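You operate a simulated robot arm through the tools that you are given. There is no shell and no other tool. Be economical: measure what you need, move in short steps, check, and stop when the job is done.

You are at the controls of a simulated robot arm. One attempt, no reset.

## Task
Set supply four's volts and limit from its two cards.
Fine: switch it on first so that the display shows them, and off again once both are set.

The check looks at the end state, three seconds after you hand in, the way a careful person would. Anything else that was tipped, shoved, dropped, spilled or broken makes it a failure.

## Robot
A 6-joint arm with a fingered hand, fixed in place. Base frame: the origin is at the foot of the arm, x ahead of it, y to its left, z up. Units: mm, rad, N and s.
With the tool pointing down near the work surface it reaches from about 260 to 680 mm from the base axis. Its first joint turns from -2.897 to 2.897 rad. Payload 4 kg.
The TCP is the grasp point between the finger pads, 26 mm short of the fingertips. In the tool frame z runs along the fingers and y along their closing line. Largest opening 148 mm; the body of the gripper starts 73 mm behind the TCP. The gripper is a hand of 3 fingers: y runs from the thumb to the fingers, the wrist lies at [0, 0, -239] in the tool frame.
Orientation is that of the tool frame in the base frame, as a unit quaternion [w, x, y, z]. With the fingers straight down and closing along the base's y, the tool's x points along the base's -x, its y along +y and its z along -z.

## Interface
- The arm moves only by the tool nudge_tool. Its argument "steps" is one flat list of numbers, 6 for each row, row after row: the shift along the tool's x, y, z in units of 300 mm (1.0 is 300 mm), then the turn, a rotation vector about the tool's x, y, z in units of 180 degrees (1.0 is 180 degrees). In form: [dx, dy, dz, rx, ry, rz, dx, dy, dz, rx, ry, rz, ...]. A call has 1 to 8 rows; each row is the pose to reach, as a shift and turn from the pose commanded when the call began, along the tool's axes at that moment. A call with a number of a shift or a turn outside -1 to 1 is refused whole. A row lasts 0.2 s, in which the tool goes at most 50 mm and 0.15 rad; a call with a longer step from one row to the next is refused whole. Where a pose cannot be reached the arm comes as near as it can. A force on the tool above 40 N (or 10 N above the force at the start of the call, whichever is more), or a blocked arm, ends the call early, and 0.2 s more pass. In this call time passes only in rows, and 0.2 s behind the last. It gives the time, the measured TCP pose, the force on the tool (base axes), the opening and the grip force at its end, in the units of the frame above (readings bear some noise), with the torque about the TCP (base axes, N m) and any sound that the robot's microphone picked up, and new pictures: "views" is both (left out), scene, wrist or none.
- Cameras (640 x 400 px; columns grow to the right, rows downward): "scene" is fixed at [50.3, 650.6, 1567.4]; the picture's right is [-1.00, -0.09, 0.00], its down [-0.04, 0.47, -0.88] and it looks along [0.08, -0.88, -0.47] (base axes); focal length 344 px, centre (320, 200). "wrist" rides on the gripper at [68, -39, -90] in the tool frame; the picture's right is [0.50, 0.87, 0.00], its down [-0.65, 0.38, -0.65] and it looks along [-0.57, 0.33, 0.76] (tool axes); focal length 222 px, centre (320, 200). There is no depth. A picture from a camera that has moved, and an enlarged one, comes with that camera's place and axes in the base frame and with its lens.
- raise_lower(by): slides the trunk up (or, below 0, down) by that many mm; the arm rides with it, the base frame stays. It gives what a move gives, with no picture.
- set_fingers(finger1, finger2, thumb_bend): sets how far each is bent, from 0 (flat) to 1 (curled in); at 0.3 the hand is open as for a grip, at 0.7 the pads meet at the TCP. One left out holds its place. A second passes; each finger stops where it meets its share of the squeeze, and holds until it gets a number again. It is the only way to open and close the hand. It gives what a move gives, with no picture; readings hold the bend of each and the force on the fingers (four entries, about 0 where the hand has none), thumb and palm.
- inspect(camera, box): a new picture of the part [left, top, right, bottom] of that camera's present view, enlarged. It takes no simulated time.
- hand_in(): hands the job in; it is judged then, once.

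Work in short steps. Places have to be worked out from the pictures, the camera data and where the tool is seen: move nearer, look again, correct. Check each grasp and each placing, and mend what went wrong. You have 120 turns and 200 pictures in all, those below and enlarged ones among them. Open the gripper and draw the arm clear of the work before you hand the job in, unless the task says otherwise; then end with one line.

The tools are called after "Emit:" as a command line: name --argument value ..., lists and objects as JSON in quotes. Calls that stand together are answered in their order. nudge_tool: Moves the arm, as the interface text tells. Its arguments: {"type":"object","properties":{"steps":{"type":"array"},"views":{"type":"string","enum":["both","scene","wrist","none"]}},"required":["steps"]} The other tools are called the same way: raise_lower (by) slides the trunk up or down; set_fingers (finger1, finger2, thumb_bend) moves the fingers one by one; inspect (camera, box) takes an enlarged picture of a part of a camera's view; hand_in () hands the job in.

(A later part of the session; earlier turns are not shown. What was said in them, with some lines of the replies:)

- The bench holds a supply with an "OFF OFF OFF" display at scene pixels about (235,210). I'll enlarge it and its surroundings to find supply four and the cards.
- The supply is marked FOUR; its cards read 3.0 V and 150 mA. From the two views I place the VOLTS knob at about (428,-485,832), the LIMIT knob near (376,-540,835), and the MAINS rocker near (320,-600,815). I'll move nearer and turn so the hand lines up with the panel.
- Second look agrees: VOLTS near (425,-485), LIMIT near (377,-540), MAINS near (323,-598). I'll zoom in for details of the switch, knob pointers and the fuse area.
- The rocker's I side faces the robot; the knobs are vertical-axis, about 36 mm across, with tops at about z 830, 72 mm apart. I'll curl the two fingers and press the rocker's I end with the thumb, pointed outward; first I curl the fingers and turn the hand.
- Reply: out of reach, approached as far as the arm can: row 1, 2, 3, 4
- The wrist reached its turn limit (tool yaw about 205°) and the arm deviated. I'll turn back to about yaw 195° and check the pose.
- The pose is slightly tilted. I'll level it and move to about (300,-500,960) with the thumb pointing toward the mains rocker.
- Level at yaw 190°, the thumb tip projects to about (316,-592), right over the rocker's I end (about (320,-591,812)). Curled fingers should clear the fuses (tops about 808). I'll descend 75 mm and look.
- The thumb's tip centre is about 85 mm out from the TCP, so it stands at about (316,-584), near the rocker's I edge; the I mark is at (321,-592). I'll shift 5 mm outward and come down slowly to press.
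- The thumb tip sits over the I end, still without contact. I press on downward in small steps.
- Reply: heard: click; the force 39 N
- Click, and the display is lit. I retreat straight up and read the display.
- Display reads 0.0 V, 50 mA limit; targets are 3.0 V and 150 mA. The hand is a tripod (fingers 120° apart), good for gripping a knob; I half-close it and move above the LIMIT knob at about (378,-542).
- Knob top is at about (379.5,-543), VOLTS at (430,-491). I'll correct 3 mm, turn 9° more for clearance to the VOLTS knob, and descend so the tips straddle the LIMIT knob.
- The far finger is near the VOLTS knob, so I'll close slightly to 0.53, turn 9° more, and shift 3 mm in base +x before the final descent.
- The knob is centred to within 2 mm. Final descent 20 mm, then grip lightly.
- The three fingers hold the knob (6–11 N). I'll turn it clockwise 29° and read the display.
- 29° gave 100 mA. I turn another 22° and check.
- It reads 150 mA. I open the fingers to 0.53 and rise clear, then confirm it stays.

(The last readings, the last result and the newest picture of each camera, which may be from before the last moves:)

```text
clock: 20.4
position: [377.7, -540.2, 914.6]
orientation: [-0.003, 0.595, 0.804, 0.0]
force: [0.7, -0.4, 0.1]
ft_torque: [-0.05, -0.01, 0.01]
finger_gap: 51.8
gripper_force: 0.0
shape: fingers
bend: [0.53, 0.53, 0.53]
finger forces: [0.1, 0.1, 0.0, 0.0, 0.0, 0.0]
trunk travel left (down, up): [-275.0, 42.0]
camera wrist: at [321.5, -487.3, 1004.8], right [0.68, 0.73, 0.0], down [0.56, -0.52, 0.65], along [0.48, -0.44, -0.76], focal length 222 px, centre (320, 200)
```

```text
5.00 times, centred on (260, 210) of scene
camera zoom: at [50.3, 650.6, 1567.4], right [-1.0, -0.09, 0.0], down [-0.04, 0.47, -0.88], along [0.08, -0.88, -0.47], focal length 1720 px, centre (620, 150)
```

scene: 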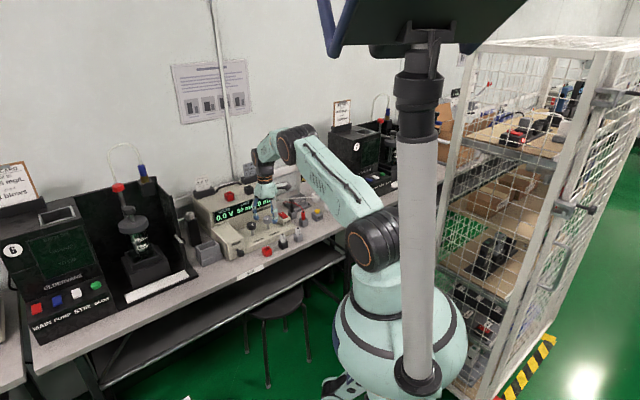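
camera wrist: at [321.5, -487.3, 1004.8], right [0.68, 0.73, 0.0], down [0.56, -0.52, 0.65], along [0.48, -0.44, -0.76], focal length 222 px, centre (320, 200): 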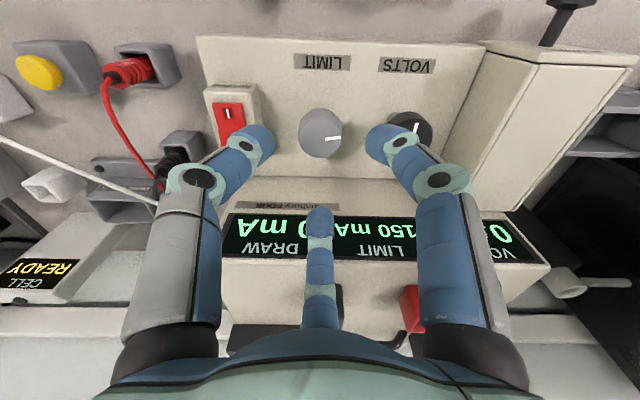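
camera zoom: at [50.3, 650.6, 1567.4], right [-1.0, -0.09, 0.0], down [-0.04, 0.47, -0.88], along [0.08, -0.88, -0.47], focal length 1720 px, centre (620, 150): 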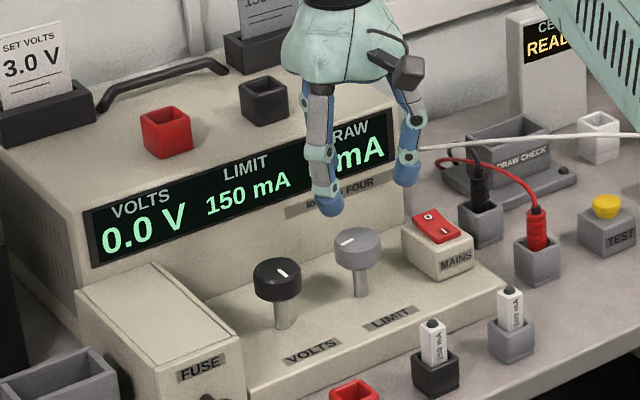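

The limit holds at 150 mA. Now I move over the VOLTS knob (about (430.5,-490)) and wind the hand back counter-clockwise to about yaw 185° for maximum turning range.

Emit:
nudge_tool --steps '[0.028, 0.055, 0, 0, 0, -0.045, 0.055, 0.11, 0, 0, 0, -0.09, 0.083, 0.165, 0, 0, 0, -0.135, 0.111, 0.219, 0, 0, 0, -0.18, 0.111, 0.219, 0, 0, 0, -0.225, 0.111, 0.219, 0, 0, 0, -0.27, 0.111, 0.219, 0, 0, 0, -0.315, 0.111, 0.219, 0, 0, 0, -0.36]' --views "none"

Emit:
nudge_tool --steps '[0, 0, 0, 0, 0, -0.04, 0, 0, 0.06, 0, 0, -0.073, 0, 0, 0.12, 0, 0, -0.073]' --views "wrist"

Emit:
inspect --camera "wrist" --box '[160, 50, 480, 250]'

```text
clock: 22.2
position: [431.4, -490.3, 913.3]
orientation: [-0.002, 0.071, 0.997, 0.001]
force: [0.0, 0.5, 1.4]
ft_torque: [-0.01, 0.02, -0.02]
finger_gap: 51.9
gripper_force: 0.0
shape: fingers
bend: [0.53, 0.53, 0.53]
finger forces: [0.0, 0.0, 0.1, 0.1, 0.0, 0.1]
trunk travel left (down, up): [-275.0, 42.0]
```

```text
clock: 23.0
position: [430.0, -490.3, 878.2]
orientation: [-0.002, -0.044, 0.999, 0.001]
force: [-0.1, -0.6, 0.5]
ft_torque: [0.0, -0.03, 0.01]
finger_gap: 51.7
gripper_force: 0.0
shape: fingers
bend: [0.53, 0.53, 0.53]
finger forces: [0.1, 0.0, 0.1, 0.1, 0.1, 0.0]
trunk travel left (down, up): [-275.0, 42.0]
camera wrist: at [367.8, -535.9, 967.8], right [-0.57, 0.82, 0.0], down [0.62, 0.43, 0.65], along [0.53, 0.38, -0.76], focal length 222 px, centre (320, 200)
```

wrist: 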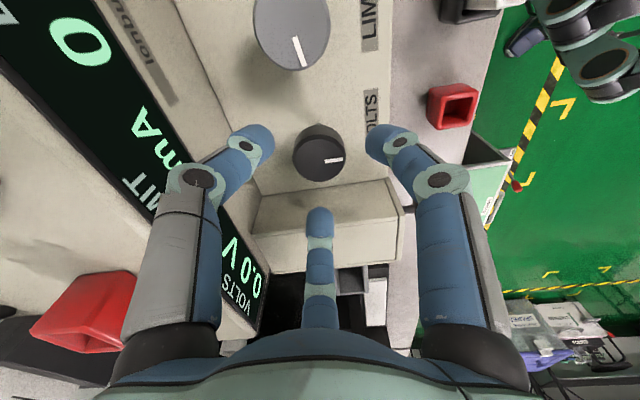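

```text
2.00 times, centred on (320, 150) of wrist
camera zoom: at [367.8, -535.9, 967.8], right [-0.57, 0.82, 0.0], down [0.62, 0.43, 0.65], along [0.53, 0.38, -0.76], focal length 444 px, centre (320, 300)
```

zoom: 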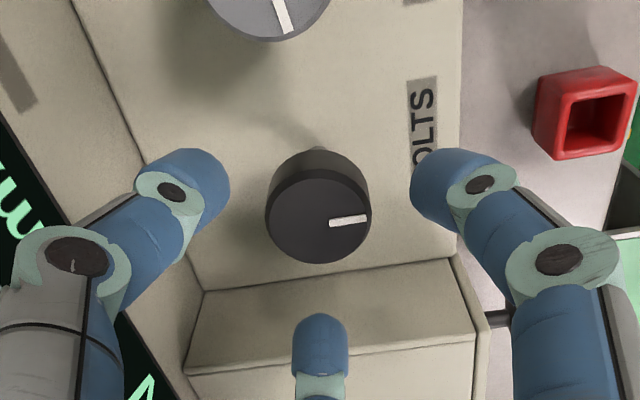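

The VOLTS knob is centred within 1 mm. To keep fingers off the fuse box and LIMIT knob, I turn to about yaw 170° and descend to TCP z about 836, then grip.

Emit:
nudge_tool --steps '[0, 0, 0.02, 0, 0, 0.042, 0, 0, 0.05, 0, 0, 0.083, 0, 0, 0.1, 0, 0, 0.083, 0, 0, 0.138, 0, 0, 0.083]' --views "wrist"

Emit:
set_fingers --finger1 0.7 --finger2 0.7 --thumb_bend 0.7

Emit:
inspect --camera "wrist" --box '[80, 50, 560, 350]'

Emit:
inspect --camera "scene" --box '[210, 170, 310, 250]'

```text
clock: 24.0
position: [429.9, -489.3, 836.1]
orientation: [-0.001, 0.088, 0.996, 0.001]
force: [0.2, -0.1, 0.1]
ft_torque: [0.02, 0.0, 0.0]
finger_gap: 51.7
gripper_force: 0.0
shape: fingers
bend: [0.53, 0.53, 0.53]
finger forces: [0.0, 0.0, 0.0, 0.0, 0.1, 0.1]
trunk travel left (down, up): [-275.0, 42.0]
camera wrist: at [358.3, -517.1, 926.2], right [-0.34, 0.94, 0.0], down [0.71, 0.26, 0.65], along [0.61, 0.22, -0.76], focal length 222 px, centre (320, 200)
```

wrist: 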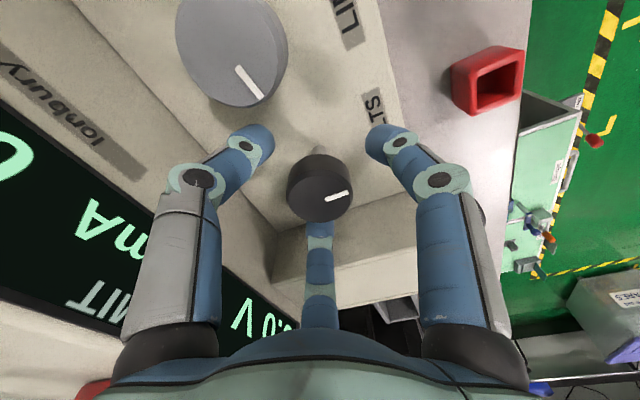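

```text
clock: 25.0
position: [430.5, -489.8, 835.5]
orientation: [-0.002, 0.086, 0.996, 0.001]
force: [1.3, -3.5, -0.5]
ft_torque: [-0.11, -0.08, 0.01]
finger_gap: 24.1
gripper_force: 13.1
shape: fingers
bend: [0.62, 0.59, 0.63]
finger forces: [6.8, 8.7, 0.0, 0.1, 11.3, 0.0]
trunk travel left (down, up): [-275.0, 42.0]
```

```text
1.33 times, centred on (320, 200) of wrist
camera zoom: at [358.3, -517.5, 926.0], right [-0.34, 0.94, 0.0], down [0.71, 0.26, 0.65], along [0.61, 0.23, -0.76], focal length 296 px, centre (320, 200)
```

zoom: 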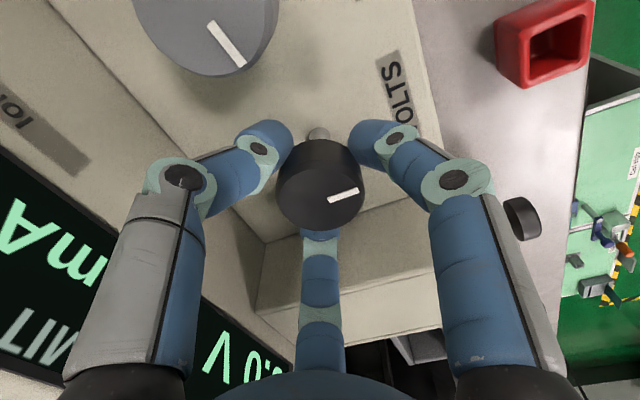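

```text
5.00 times, centred on (260, 210) of scene
camera zoom: at [50.3, 650.6, 1567.4], right [-1.0, -0.09, 0.0], down [-0.04, 0.47, -0.88], along [0.08, -0.88, -0.47], focal length 1720 px, centre (620, 150)
```

zoom: 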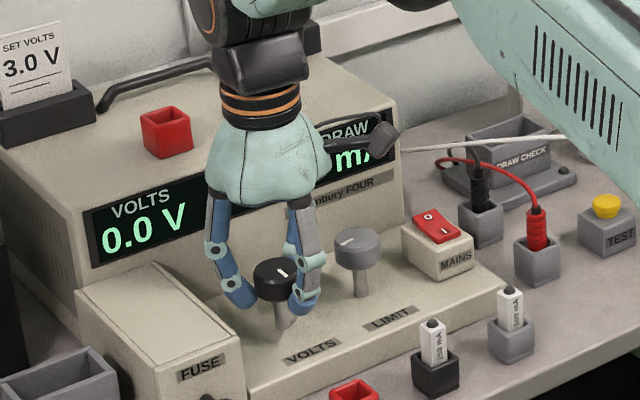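

The knob is held. I turn it clockwise 29° and read.

Emit:
nudge_tool --steps '[0, 0, 0, 0, 0, 0.04, 0, 0, 0, 0, 0, 0.08, 0, 0, 0, 0, 0, 0.12, 0, 0, 0, 0, 0, 0.16]' --views "none"

Emit:
inspect --camera "scene" --box '[210, 170, 310, 250]'

```text
clock: 26.0
position: [431.2, -491.2, 834.5]
orientation: [-0.002, 0.333, 0.943, 0.001]
force: [-3.1, 1.2, 1.4]
ft_torque: [0.08, 0.09, 0.0]
finger_gap: 24.2
gripper_force: 13.2
shape: fingers
bend: [0.61, 0.59, 0.64]
finger forces: [9.6, 7.1, 0.1, 0.0, 10.0, 0.1]
trunk travel left (down, up): [-275.0, 42.0]
```

```text
5.00 times, centred on (260, 210) of scene
camera zoom: at [50.3, 650.6, 1567.4], right [-1.0, -0.09, 0.0], down [-0.04, 0.47, -0.88], along [0.08, -0.88, -0.47], focal length 1720 px, centre (620, 150)
```

zoom: 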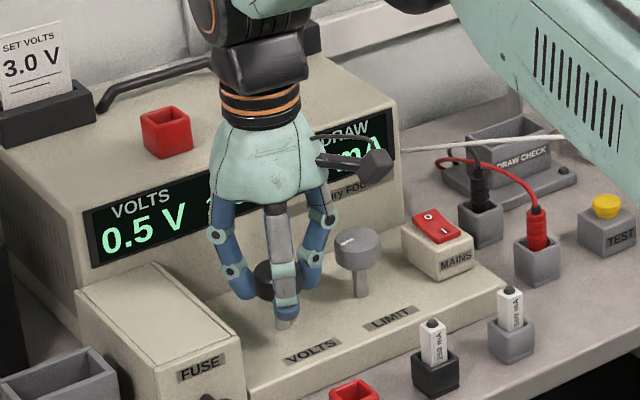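

0.5 V per step of roughly 25–30°. I turn 58° more and read.

Emit:
nudge_tool --steps '[0, 0, 0, 0, 0, 0.04, 0, 0, 0, 0, 0, 0.08, 0, 0, 0, 0, 0, 0.12, 0, 0, 0, 0, 0, 0.16, 0, 0, 0, 0, 0, 0.2, 0, 0, 0, 0, 0, 0.24, 0, 0, 0, 0, 0, 0.28, 0, 0, 0, 0, 0, 0.32]' --views "none"

Emit:
inspect --camera "scene" --box '[210, 170, 310, 250]'

```text
clock: 27.8
position: [430.0, -491.0, 836.4]
orientation: [-0.002, 0.746, 0.666, -0.001]
force: [-1.9, 9.9, -3.6]
ft_torque: [0.26, -0.03, 0.03]
finger_gap: 24.5
gripper_force: 13.5
shape: fingers
bend: [0.6, 0.61, 0.64]
finger forces: [10.6, 5.6, 0.0, 0.1, 10.6, 0.0]
trunk travel left (down, up): [-275.0, 42.0]
```

```text
5.00 times, centred on (260, 210) of scene
camera zoom: at [50.3, 650.6, 1567.4], right [-1.0, -0.09, 0.0], down [-0.04, 0.47, -0.88], along [0.08, -0.88, -0.47], focal length 1720 px, centre (620, 150)
```

zoom: 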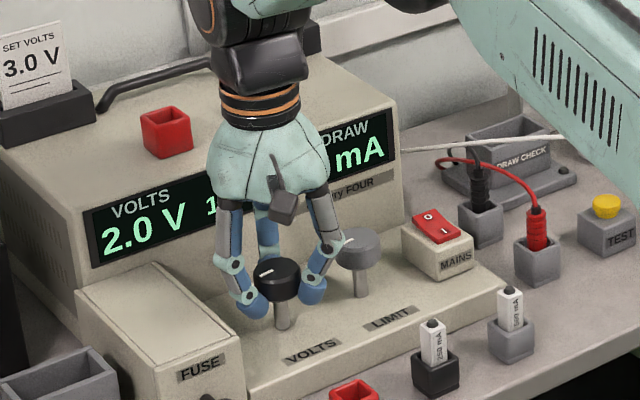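

87° total made 2.0 V, so about 22.5° per 0.5 V step. I turn a further 47° for 3.0 V.

Emit:
nudge_tool --steps '[0, 0, 0, 0, 0, 0.045, 0, 0, 0, 0, 0, 0.09, 0, 0, 0, 0, 0, 0.135, 0, 0, 0, 0, 0, 0.18, 0, 0, 0, 0, 0, 0.22, 0, 0, 0, 0, 0, 0.26]' --views "none"

Emit:
inspect --camera "scene" --box '[210, 170, 310, 250]'

```text
clock: 29.2
position: [432.0, -489.7, 835.5]
orientation: [-0.001, 0.949, 0.315, -0.001]
force: [2.7, 13.3, -2.8]
ft_torque: [0.33, -0.12, 0.05]
finger_gap: 24.6
gripper_force: 13.5
shape: fingers
bend: [0.6, 0.62, 0.63]
finger forces: [9.3, 4.8, 0.0, 0.1, 12.6, 0.0]
trunk travel left (down, up): [-275.0, 42.0]
```

```text
5.00 times, centred on (260, 210) of scene
camera zoom: at [50.3, 650.6, 1567.4], right [-1.0, -0.09, 0.0], down [-0.04, 0.47, -0.88], along [0.08, -0.88, -0.47], focal length 1720 px, centre (620, 150)
```

zoom: 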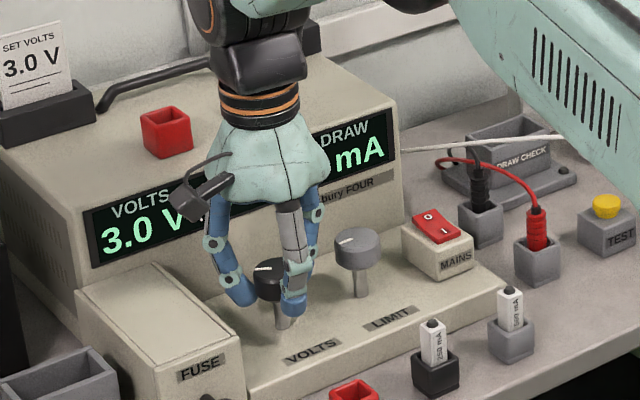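

3.0 V. I open slightly and rise clear, then check both readings.

Emit:
set_fingers --finger1 0.54 --finger2 0.54 --thumb_bend 0.54

Emit:
nudge_tool --steps '[0, 0, -0.05, 0, 0, 0, 0, 0, -0.15, 0, 0, 0, 0, 0, -0.3, 0, 0, 0, 0, 0, -0.42, 0, 0, 0]' --views "wrist"

Emit:
inspect --camera "scene" --box '[210, 170, 310, 250]'

```text
clock: 30.2
position: [430.9, -490.9, 834.8]
orientation: [-0.001, 0.949, 0.316, -0.002]
force: [-0.1, -0.2, 0.2]
ft_torque: [0.01, -0.02, -0.01]
finger_gap: 48.4
gripper_force: 0.1
shape: fingers
bend: [0.54, 0.54, 0.54]
finger forces: [0.1, 0.1, 0.0, 0.0, 0.0, 0.0]
trunk travel left (down, up): [-275.0, 42.0]
```

```text
clock: 31.2
position: [429.9, -492.3, 962.2]
orientation: [-0.002, 0.949, 0.316, -0.001]
force: [0.8, 0.0, -0.3]
ft_torque: [-0.01, 0.01, 0.01]
finger_gap: 48.5
gripper_force: 0.0
shape: fingers
bend: [0.54, 0.54, 0.54]
finger forces: [0.0, 0.1, 0.0, 0.0, 0.0, 0.0]
trunk travel left (down, up): [-275.0, 42.0]
camera wrist: at [462.0, -420.9, 1053.2], right [0.92, -0.39, 0.0], down [-0.3, -0.7, 0.65], along [-0.26, -0.6, -0.76], focal length 222 px, centre (320, 200)
```

wrist: 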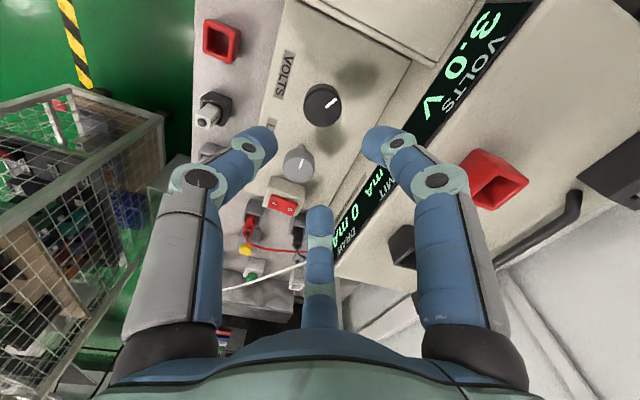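

```text
5.00 times, centred on (260, 210) of scene
camera zoom: at [50.3, 650.6, 1567.4], right [-1.0, -0.09, 0.0], down [-0.04, 0.47, -0.88], along [0.08, -0.88, -0.47], focal length 1720 px, centre (620, 150)
```

zoom: 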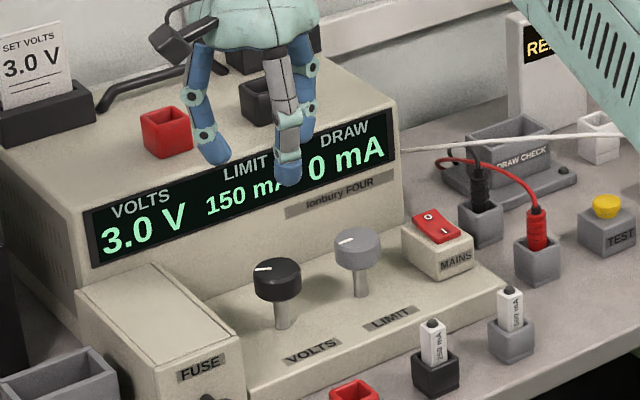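

Both values hold: 3.0 V and 150 mA. Now I move back toward the mains rocker at height, winding the wrist back to yaw 190°, then set the thumb-out posture again.

Emit:
nudge_tool --steps '[-0.043, -0.023, 0, 0, 0, -0.045, -0.085, -0.046, 0, 0, 0, -0.09, -0.128, -0.069, 0, 0, 0, -0.135, -0.17, -0.092, 0, 0, 0, -0.18, -0.213, -0.115, 0, 0, 0, -0.225, -0.255, -0.138, 0, 0, 0, -0.27, -0.298, -0.161, 0, 0, 0, -0.315, -0.34, -0.184, 0, 0, 0, -0.36]' --views "none"

Emit:
nudge_tool --steps '[0, 0, 0, 0, 0, -0.045, 0, 0, 0, 0, 0, -0.09, 0, 0, 0, 0, 0, -0.135, 0, 0, 0, 0, 0, -0.18, 0, 0, 0, 0, 0, -0.225, 0, 0, 0, 0, 0, -0.27, 0, 0, 0, 0, 0, -0.315, 0, 0, 0, 0, 0, -0.36]' --views "none"

Emit:
nudge_tool --steps '[0, 0, 0, 0, 0, -0.045, 0, 0, 0, 0, 0, -0.09, 0, 0, 0, 0, 0, -0.131]' --views "none"

Emit:
set_fingers --finger1 1 --finger2 1 --thumb_bend 0.3

```text
clock: 33.0
position: [316.4, -507.4, 964.6]
orientation: [-0.003, 0.632, 0.775, 0.0]
force: [-0.2, 0.9, -0.2]
ft_torque: [0.01, 0.01, 0.02]
finger_gap: 48.5
gripper_force: 0.1
shape: fingers
bend: [0.54, 0.54, 0.54]
finger forces: [0.1, 0.0, 0.0, 0.0, 0.1, 0.0]
trunk travel left (down, up): [-275.0, 42.0]
```

```text
clock: 34.8
position: [316.2, -507.8, 962.2]
orientation: [-0.001, 0.117, 0.993, 0.002]
force: [0.1, -0.6, 0.4]
ft_torque: [0.04, 0.01, 0.0]
finger_gap: 48.5
gripper_force: 0.1
shape: fingers
bend: [0.54, 0.54, 0.54]
finger forces: [0.0, 0.0, 0.0, 0.1, 0.0, 0.1]
trunk travel left (down, up): [-275.0, 42.0]
```

```text
clock: 35.6
position: [316.8, -506.8, 961.4]
orientation: [-0.001, -0.088, 0.996, 0.002]
force: [-0.2, 0.6, -0.5]
ft_torque: [0.01, 0.02, 0.0]
finger_gap: 48.8
gripper_force: 0.0
shape: fingers
bend: [0.54, 0.54, 0.54]
finger forces: [0.1, 0.0, 0.1, 0.0, 0.0, 0.0]
trunk travel left (down, up): [-275.0, 42.0]
```

```text
clock: 36.6
position: [316.2, -508.1, 960.7]
orientation: [-0.002, -0.087, 0.996, 0.002]
force: [0.0, -0.3, 0.1]
ft_torque: [0.0, -0.04, -0.06]
finger_gap: 63.3
gripper_force: 0.2
shape: fingers
bend: [0.77, 0.77, 0.3]
finger forces: [0.1, 0.0, 0.0, 0.0, 0.0, 0.0]
trunk travel left (down, up): [-275.0, 42.0]
```

Same posture as before. I descend over the rocker's O end (about (340,-611)), TCP target (325.5,-528,856), and look.

Emit:
nudge_tool --steps '[-0.019, -0.071, 0.08, 0, 0, 0, -0.019, -0.071, 0.2, 0, 0, 0, -0.019, -0.071, 0.29, 0, 0, 0, -0.019, -0.071, 0.35, 0, 0, 0]' --views "none"

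Emit:
inspect --camera "wrist" --box '[0, 0, 480, 300]'

Emit:
inspect --camera "scene" --box '[230, 170, 320, 240]'

```text
clock: 37.6
position: [325.2, -526.0, 858.0]
orientation: [-0.002, -0.086, 0.996, 0.001]
force: [0.3, -0.4, 0.4]
ft_torque: [0.01, 0.02, -0.02]
finger_gap: 63.3
gripper_force: 0.0
shape: fingers
bend: [0.78, 0.78, 0.3]
finger forces: [0.0, 0.0, 0.0, 0.1, 0.0, 0.1]
trunk travel left (down, up): [-275.0, 42.0]
```

```text
1.33 times, centred on (240, 150) of wrist
camera zoom: at [266.3, -577.3, 947.1], right [-0.64, 0.77, 0.0], down [0.58, 0.48, 0.65], along [0.5, 0.42, -0.76], focal length 296 px, centre (427, 267)
```

zoom: 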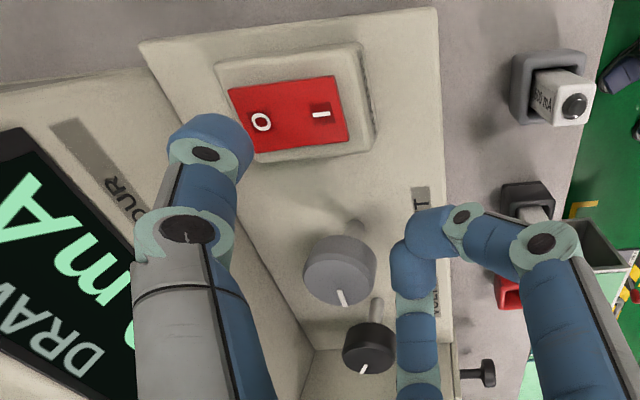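

```text
5.71 times, centred on (275, 205) of scene
camera zoom: at [50.3, 650.6, 1567.4], right [-1.0, -0.09, 0.0], down [-0.04, 0.47, -0.88], along [0.08, -0.88, -0.47], focal length 1966 px, centre (577, 171)
```

zoom: 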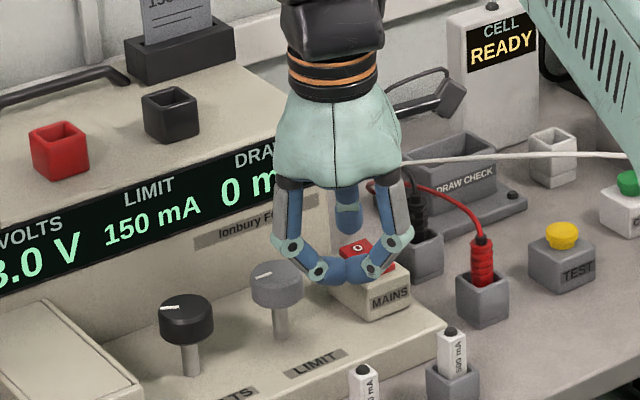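

The thumb tip is over the O end, about 5 mm beyond the O mark. I shift back 3 mm and press down in small steps.

Emit:
nudge_tool --steps '[0.007, 0.006, 0.02, 0, 0, 0, 0.007, 0.006, 0.04, 0, 0, 0, 0.007, 0.006, 0.055, 0, 0, 0, 0.007, 0.006, 0.067, 0, 0, 0]' --views "none"

Emit:
inspect --camera "wrist" --box '[0, 0, 480, 300]'

Emit:
inspect --camera "scene" --box '[210, 170, 310, 250]'

```text
clock: 38.6
position: [321.7, -526.0, 838.6]
orientation: [-0.001, -0.086, 0.996, 0.0]
force: [-1.6, 3.2, 12.8]
ft_torque: [-0.99, -0.13, -0.12]
finger_gap: 65.0
gripper_force: 6.4
shape: fingers
bend: [0.78, 0.79, 0.29]
finger forces: [0.0, 0.0, 0.2, 0.0, 12.4, 0.0]
trunk travel left (down, up): [-275.0, 42.0]
heard: click
```

```text
1.33 times, centred on (240, 150) of wrist
camera zoom: at [263.5, -575.7, 929.3], right [-0.64, 0.77, 0.0], down [0.58, 0.49, 0.65], along [0.5, 0.42, -0.76], focal length 296 px, centre (427, 267)
```

zoom: 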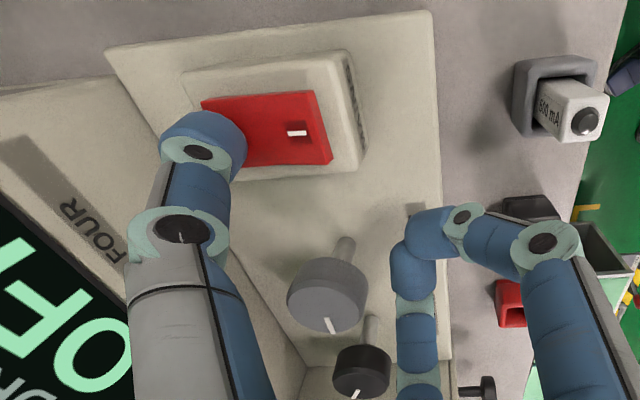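

```text
5.00 times, centred on (260, 210) of scene
camera zoom: at [50.3, 650.6, 1567.4], right [-1.0, -0.09, 0.0], down [-0.04, 0.47, -0.88], along [0.08, -0.88, -0.47], focal length 1720 px, centre (620, 150)
```

zoom: 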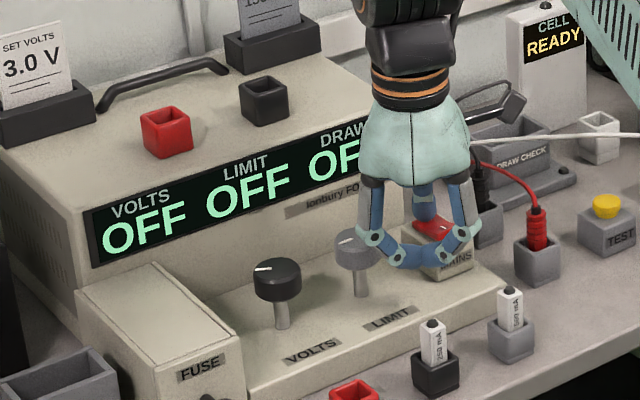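

It clicked and the display shows OFF. I rise straight up, draw back toward the robot, and open the hand.

Emit:
nudge_tool --steps '[0, 0, -0.05, 0, 0, 0, 0, 0, -0.18, 0, 0, 0, 0, 0, -0.33, 0, 0, 0, 0, 0, -0.48, 0, 0, 0, 0.1, 0.08, -0.55, 0, 0, 0, 0.2, 0.16, -0.6, 0, 0, 0, 0.3, 0.24, -0.65, 0, 0, 0, 0.38, 0.32, -0.7, 0, 0, 0]' --views "none"

Emit:
set_fingers --finger1 0.3 --finger2 0.3 --thumb_bend 0.3

Emit:
inspect --camera "scene" --box '[190, 160, 330, 260]'

```text
clock: 40.4
position: [193.9, -449.2, 1046.8]
orientation: [-0.002, -0.086, 0.996, 0.001]
force: [0.4, 0.9, -0.6]
ft_torque: [-0.02, -0.03, -0.02]
finger_gap: 64.0
gripper_force: 0.1
shape: fingers
bend: [0.79, 0.8, 0.3]
finger forces: [0.1, 0.0, 0.1, 0.0, 0.0, 0.0]
trunk travel left (down, up): [-275.0, 42.0]
```

```text
clock: 41.4
position: [194.8, -451.5, 1047.9]
orientation: [-0.002, -0.086, 0.996, 0.001]
force: [0.2, -0.2, -0.6]
ft_torque: [-0.03, 0.02, 0.0]
finger_gap: 126.8
gripper_force: 0.2
shape: fingers
bend: [0.3, 0.3, 0.3]
finger forces: [0.0, 0.1, 0.0, 0.0, 0.0, 0.0]
trunk travel left (down, up): [-275.0, 42.0]
```

```text
4.00 times, centred on (260, 210) of scene
camera zoom: at [50.3, 650.6, 1567.4], right [-1.0, -0.09, 0.0], down [-0.04, 0.47, -0.88], along [0.08, -0.88, -0.47], focal length 1376 px, centre (560, 160)
```

zoom: 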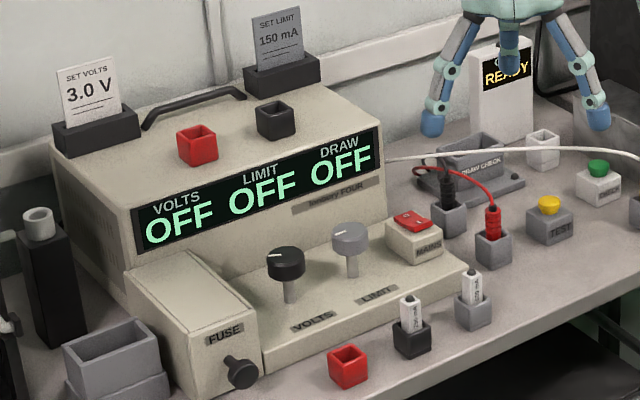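

Supply four is off, the knobs stayed where they were set, nothing else moved, and the arm is clear. Handing in.

Emit:
hand_in

```text
The job is handed in.
```

Supply four is set to 3.0 V with a 150 mA limit, matching its two cards, and it is switched off again; nothing else was disturbed.
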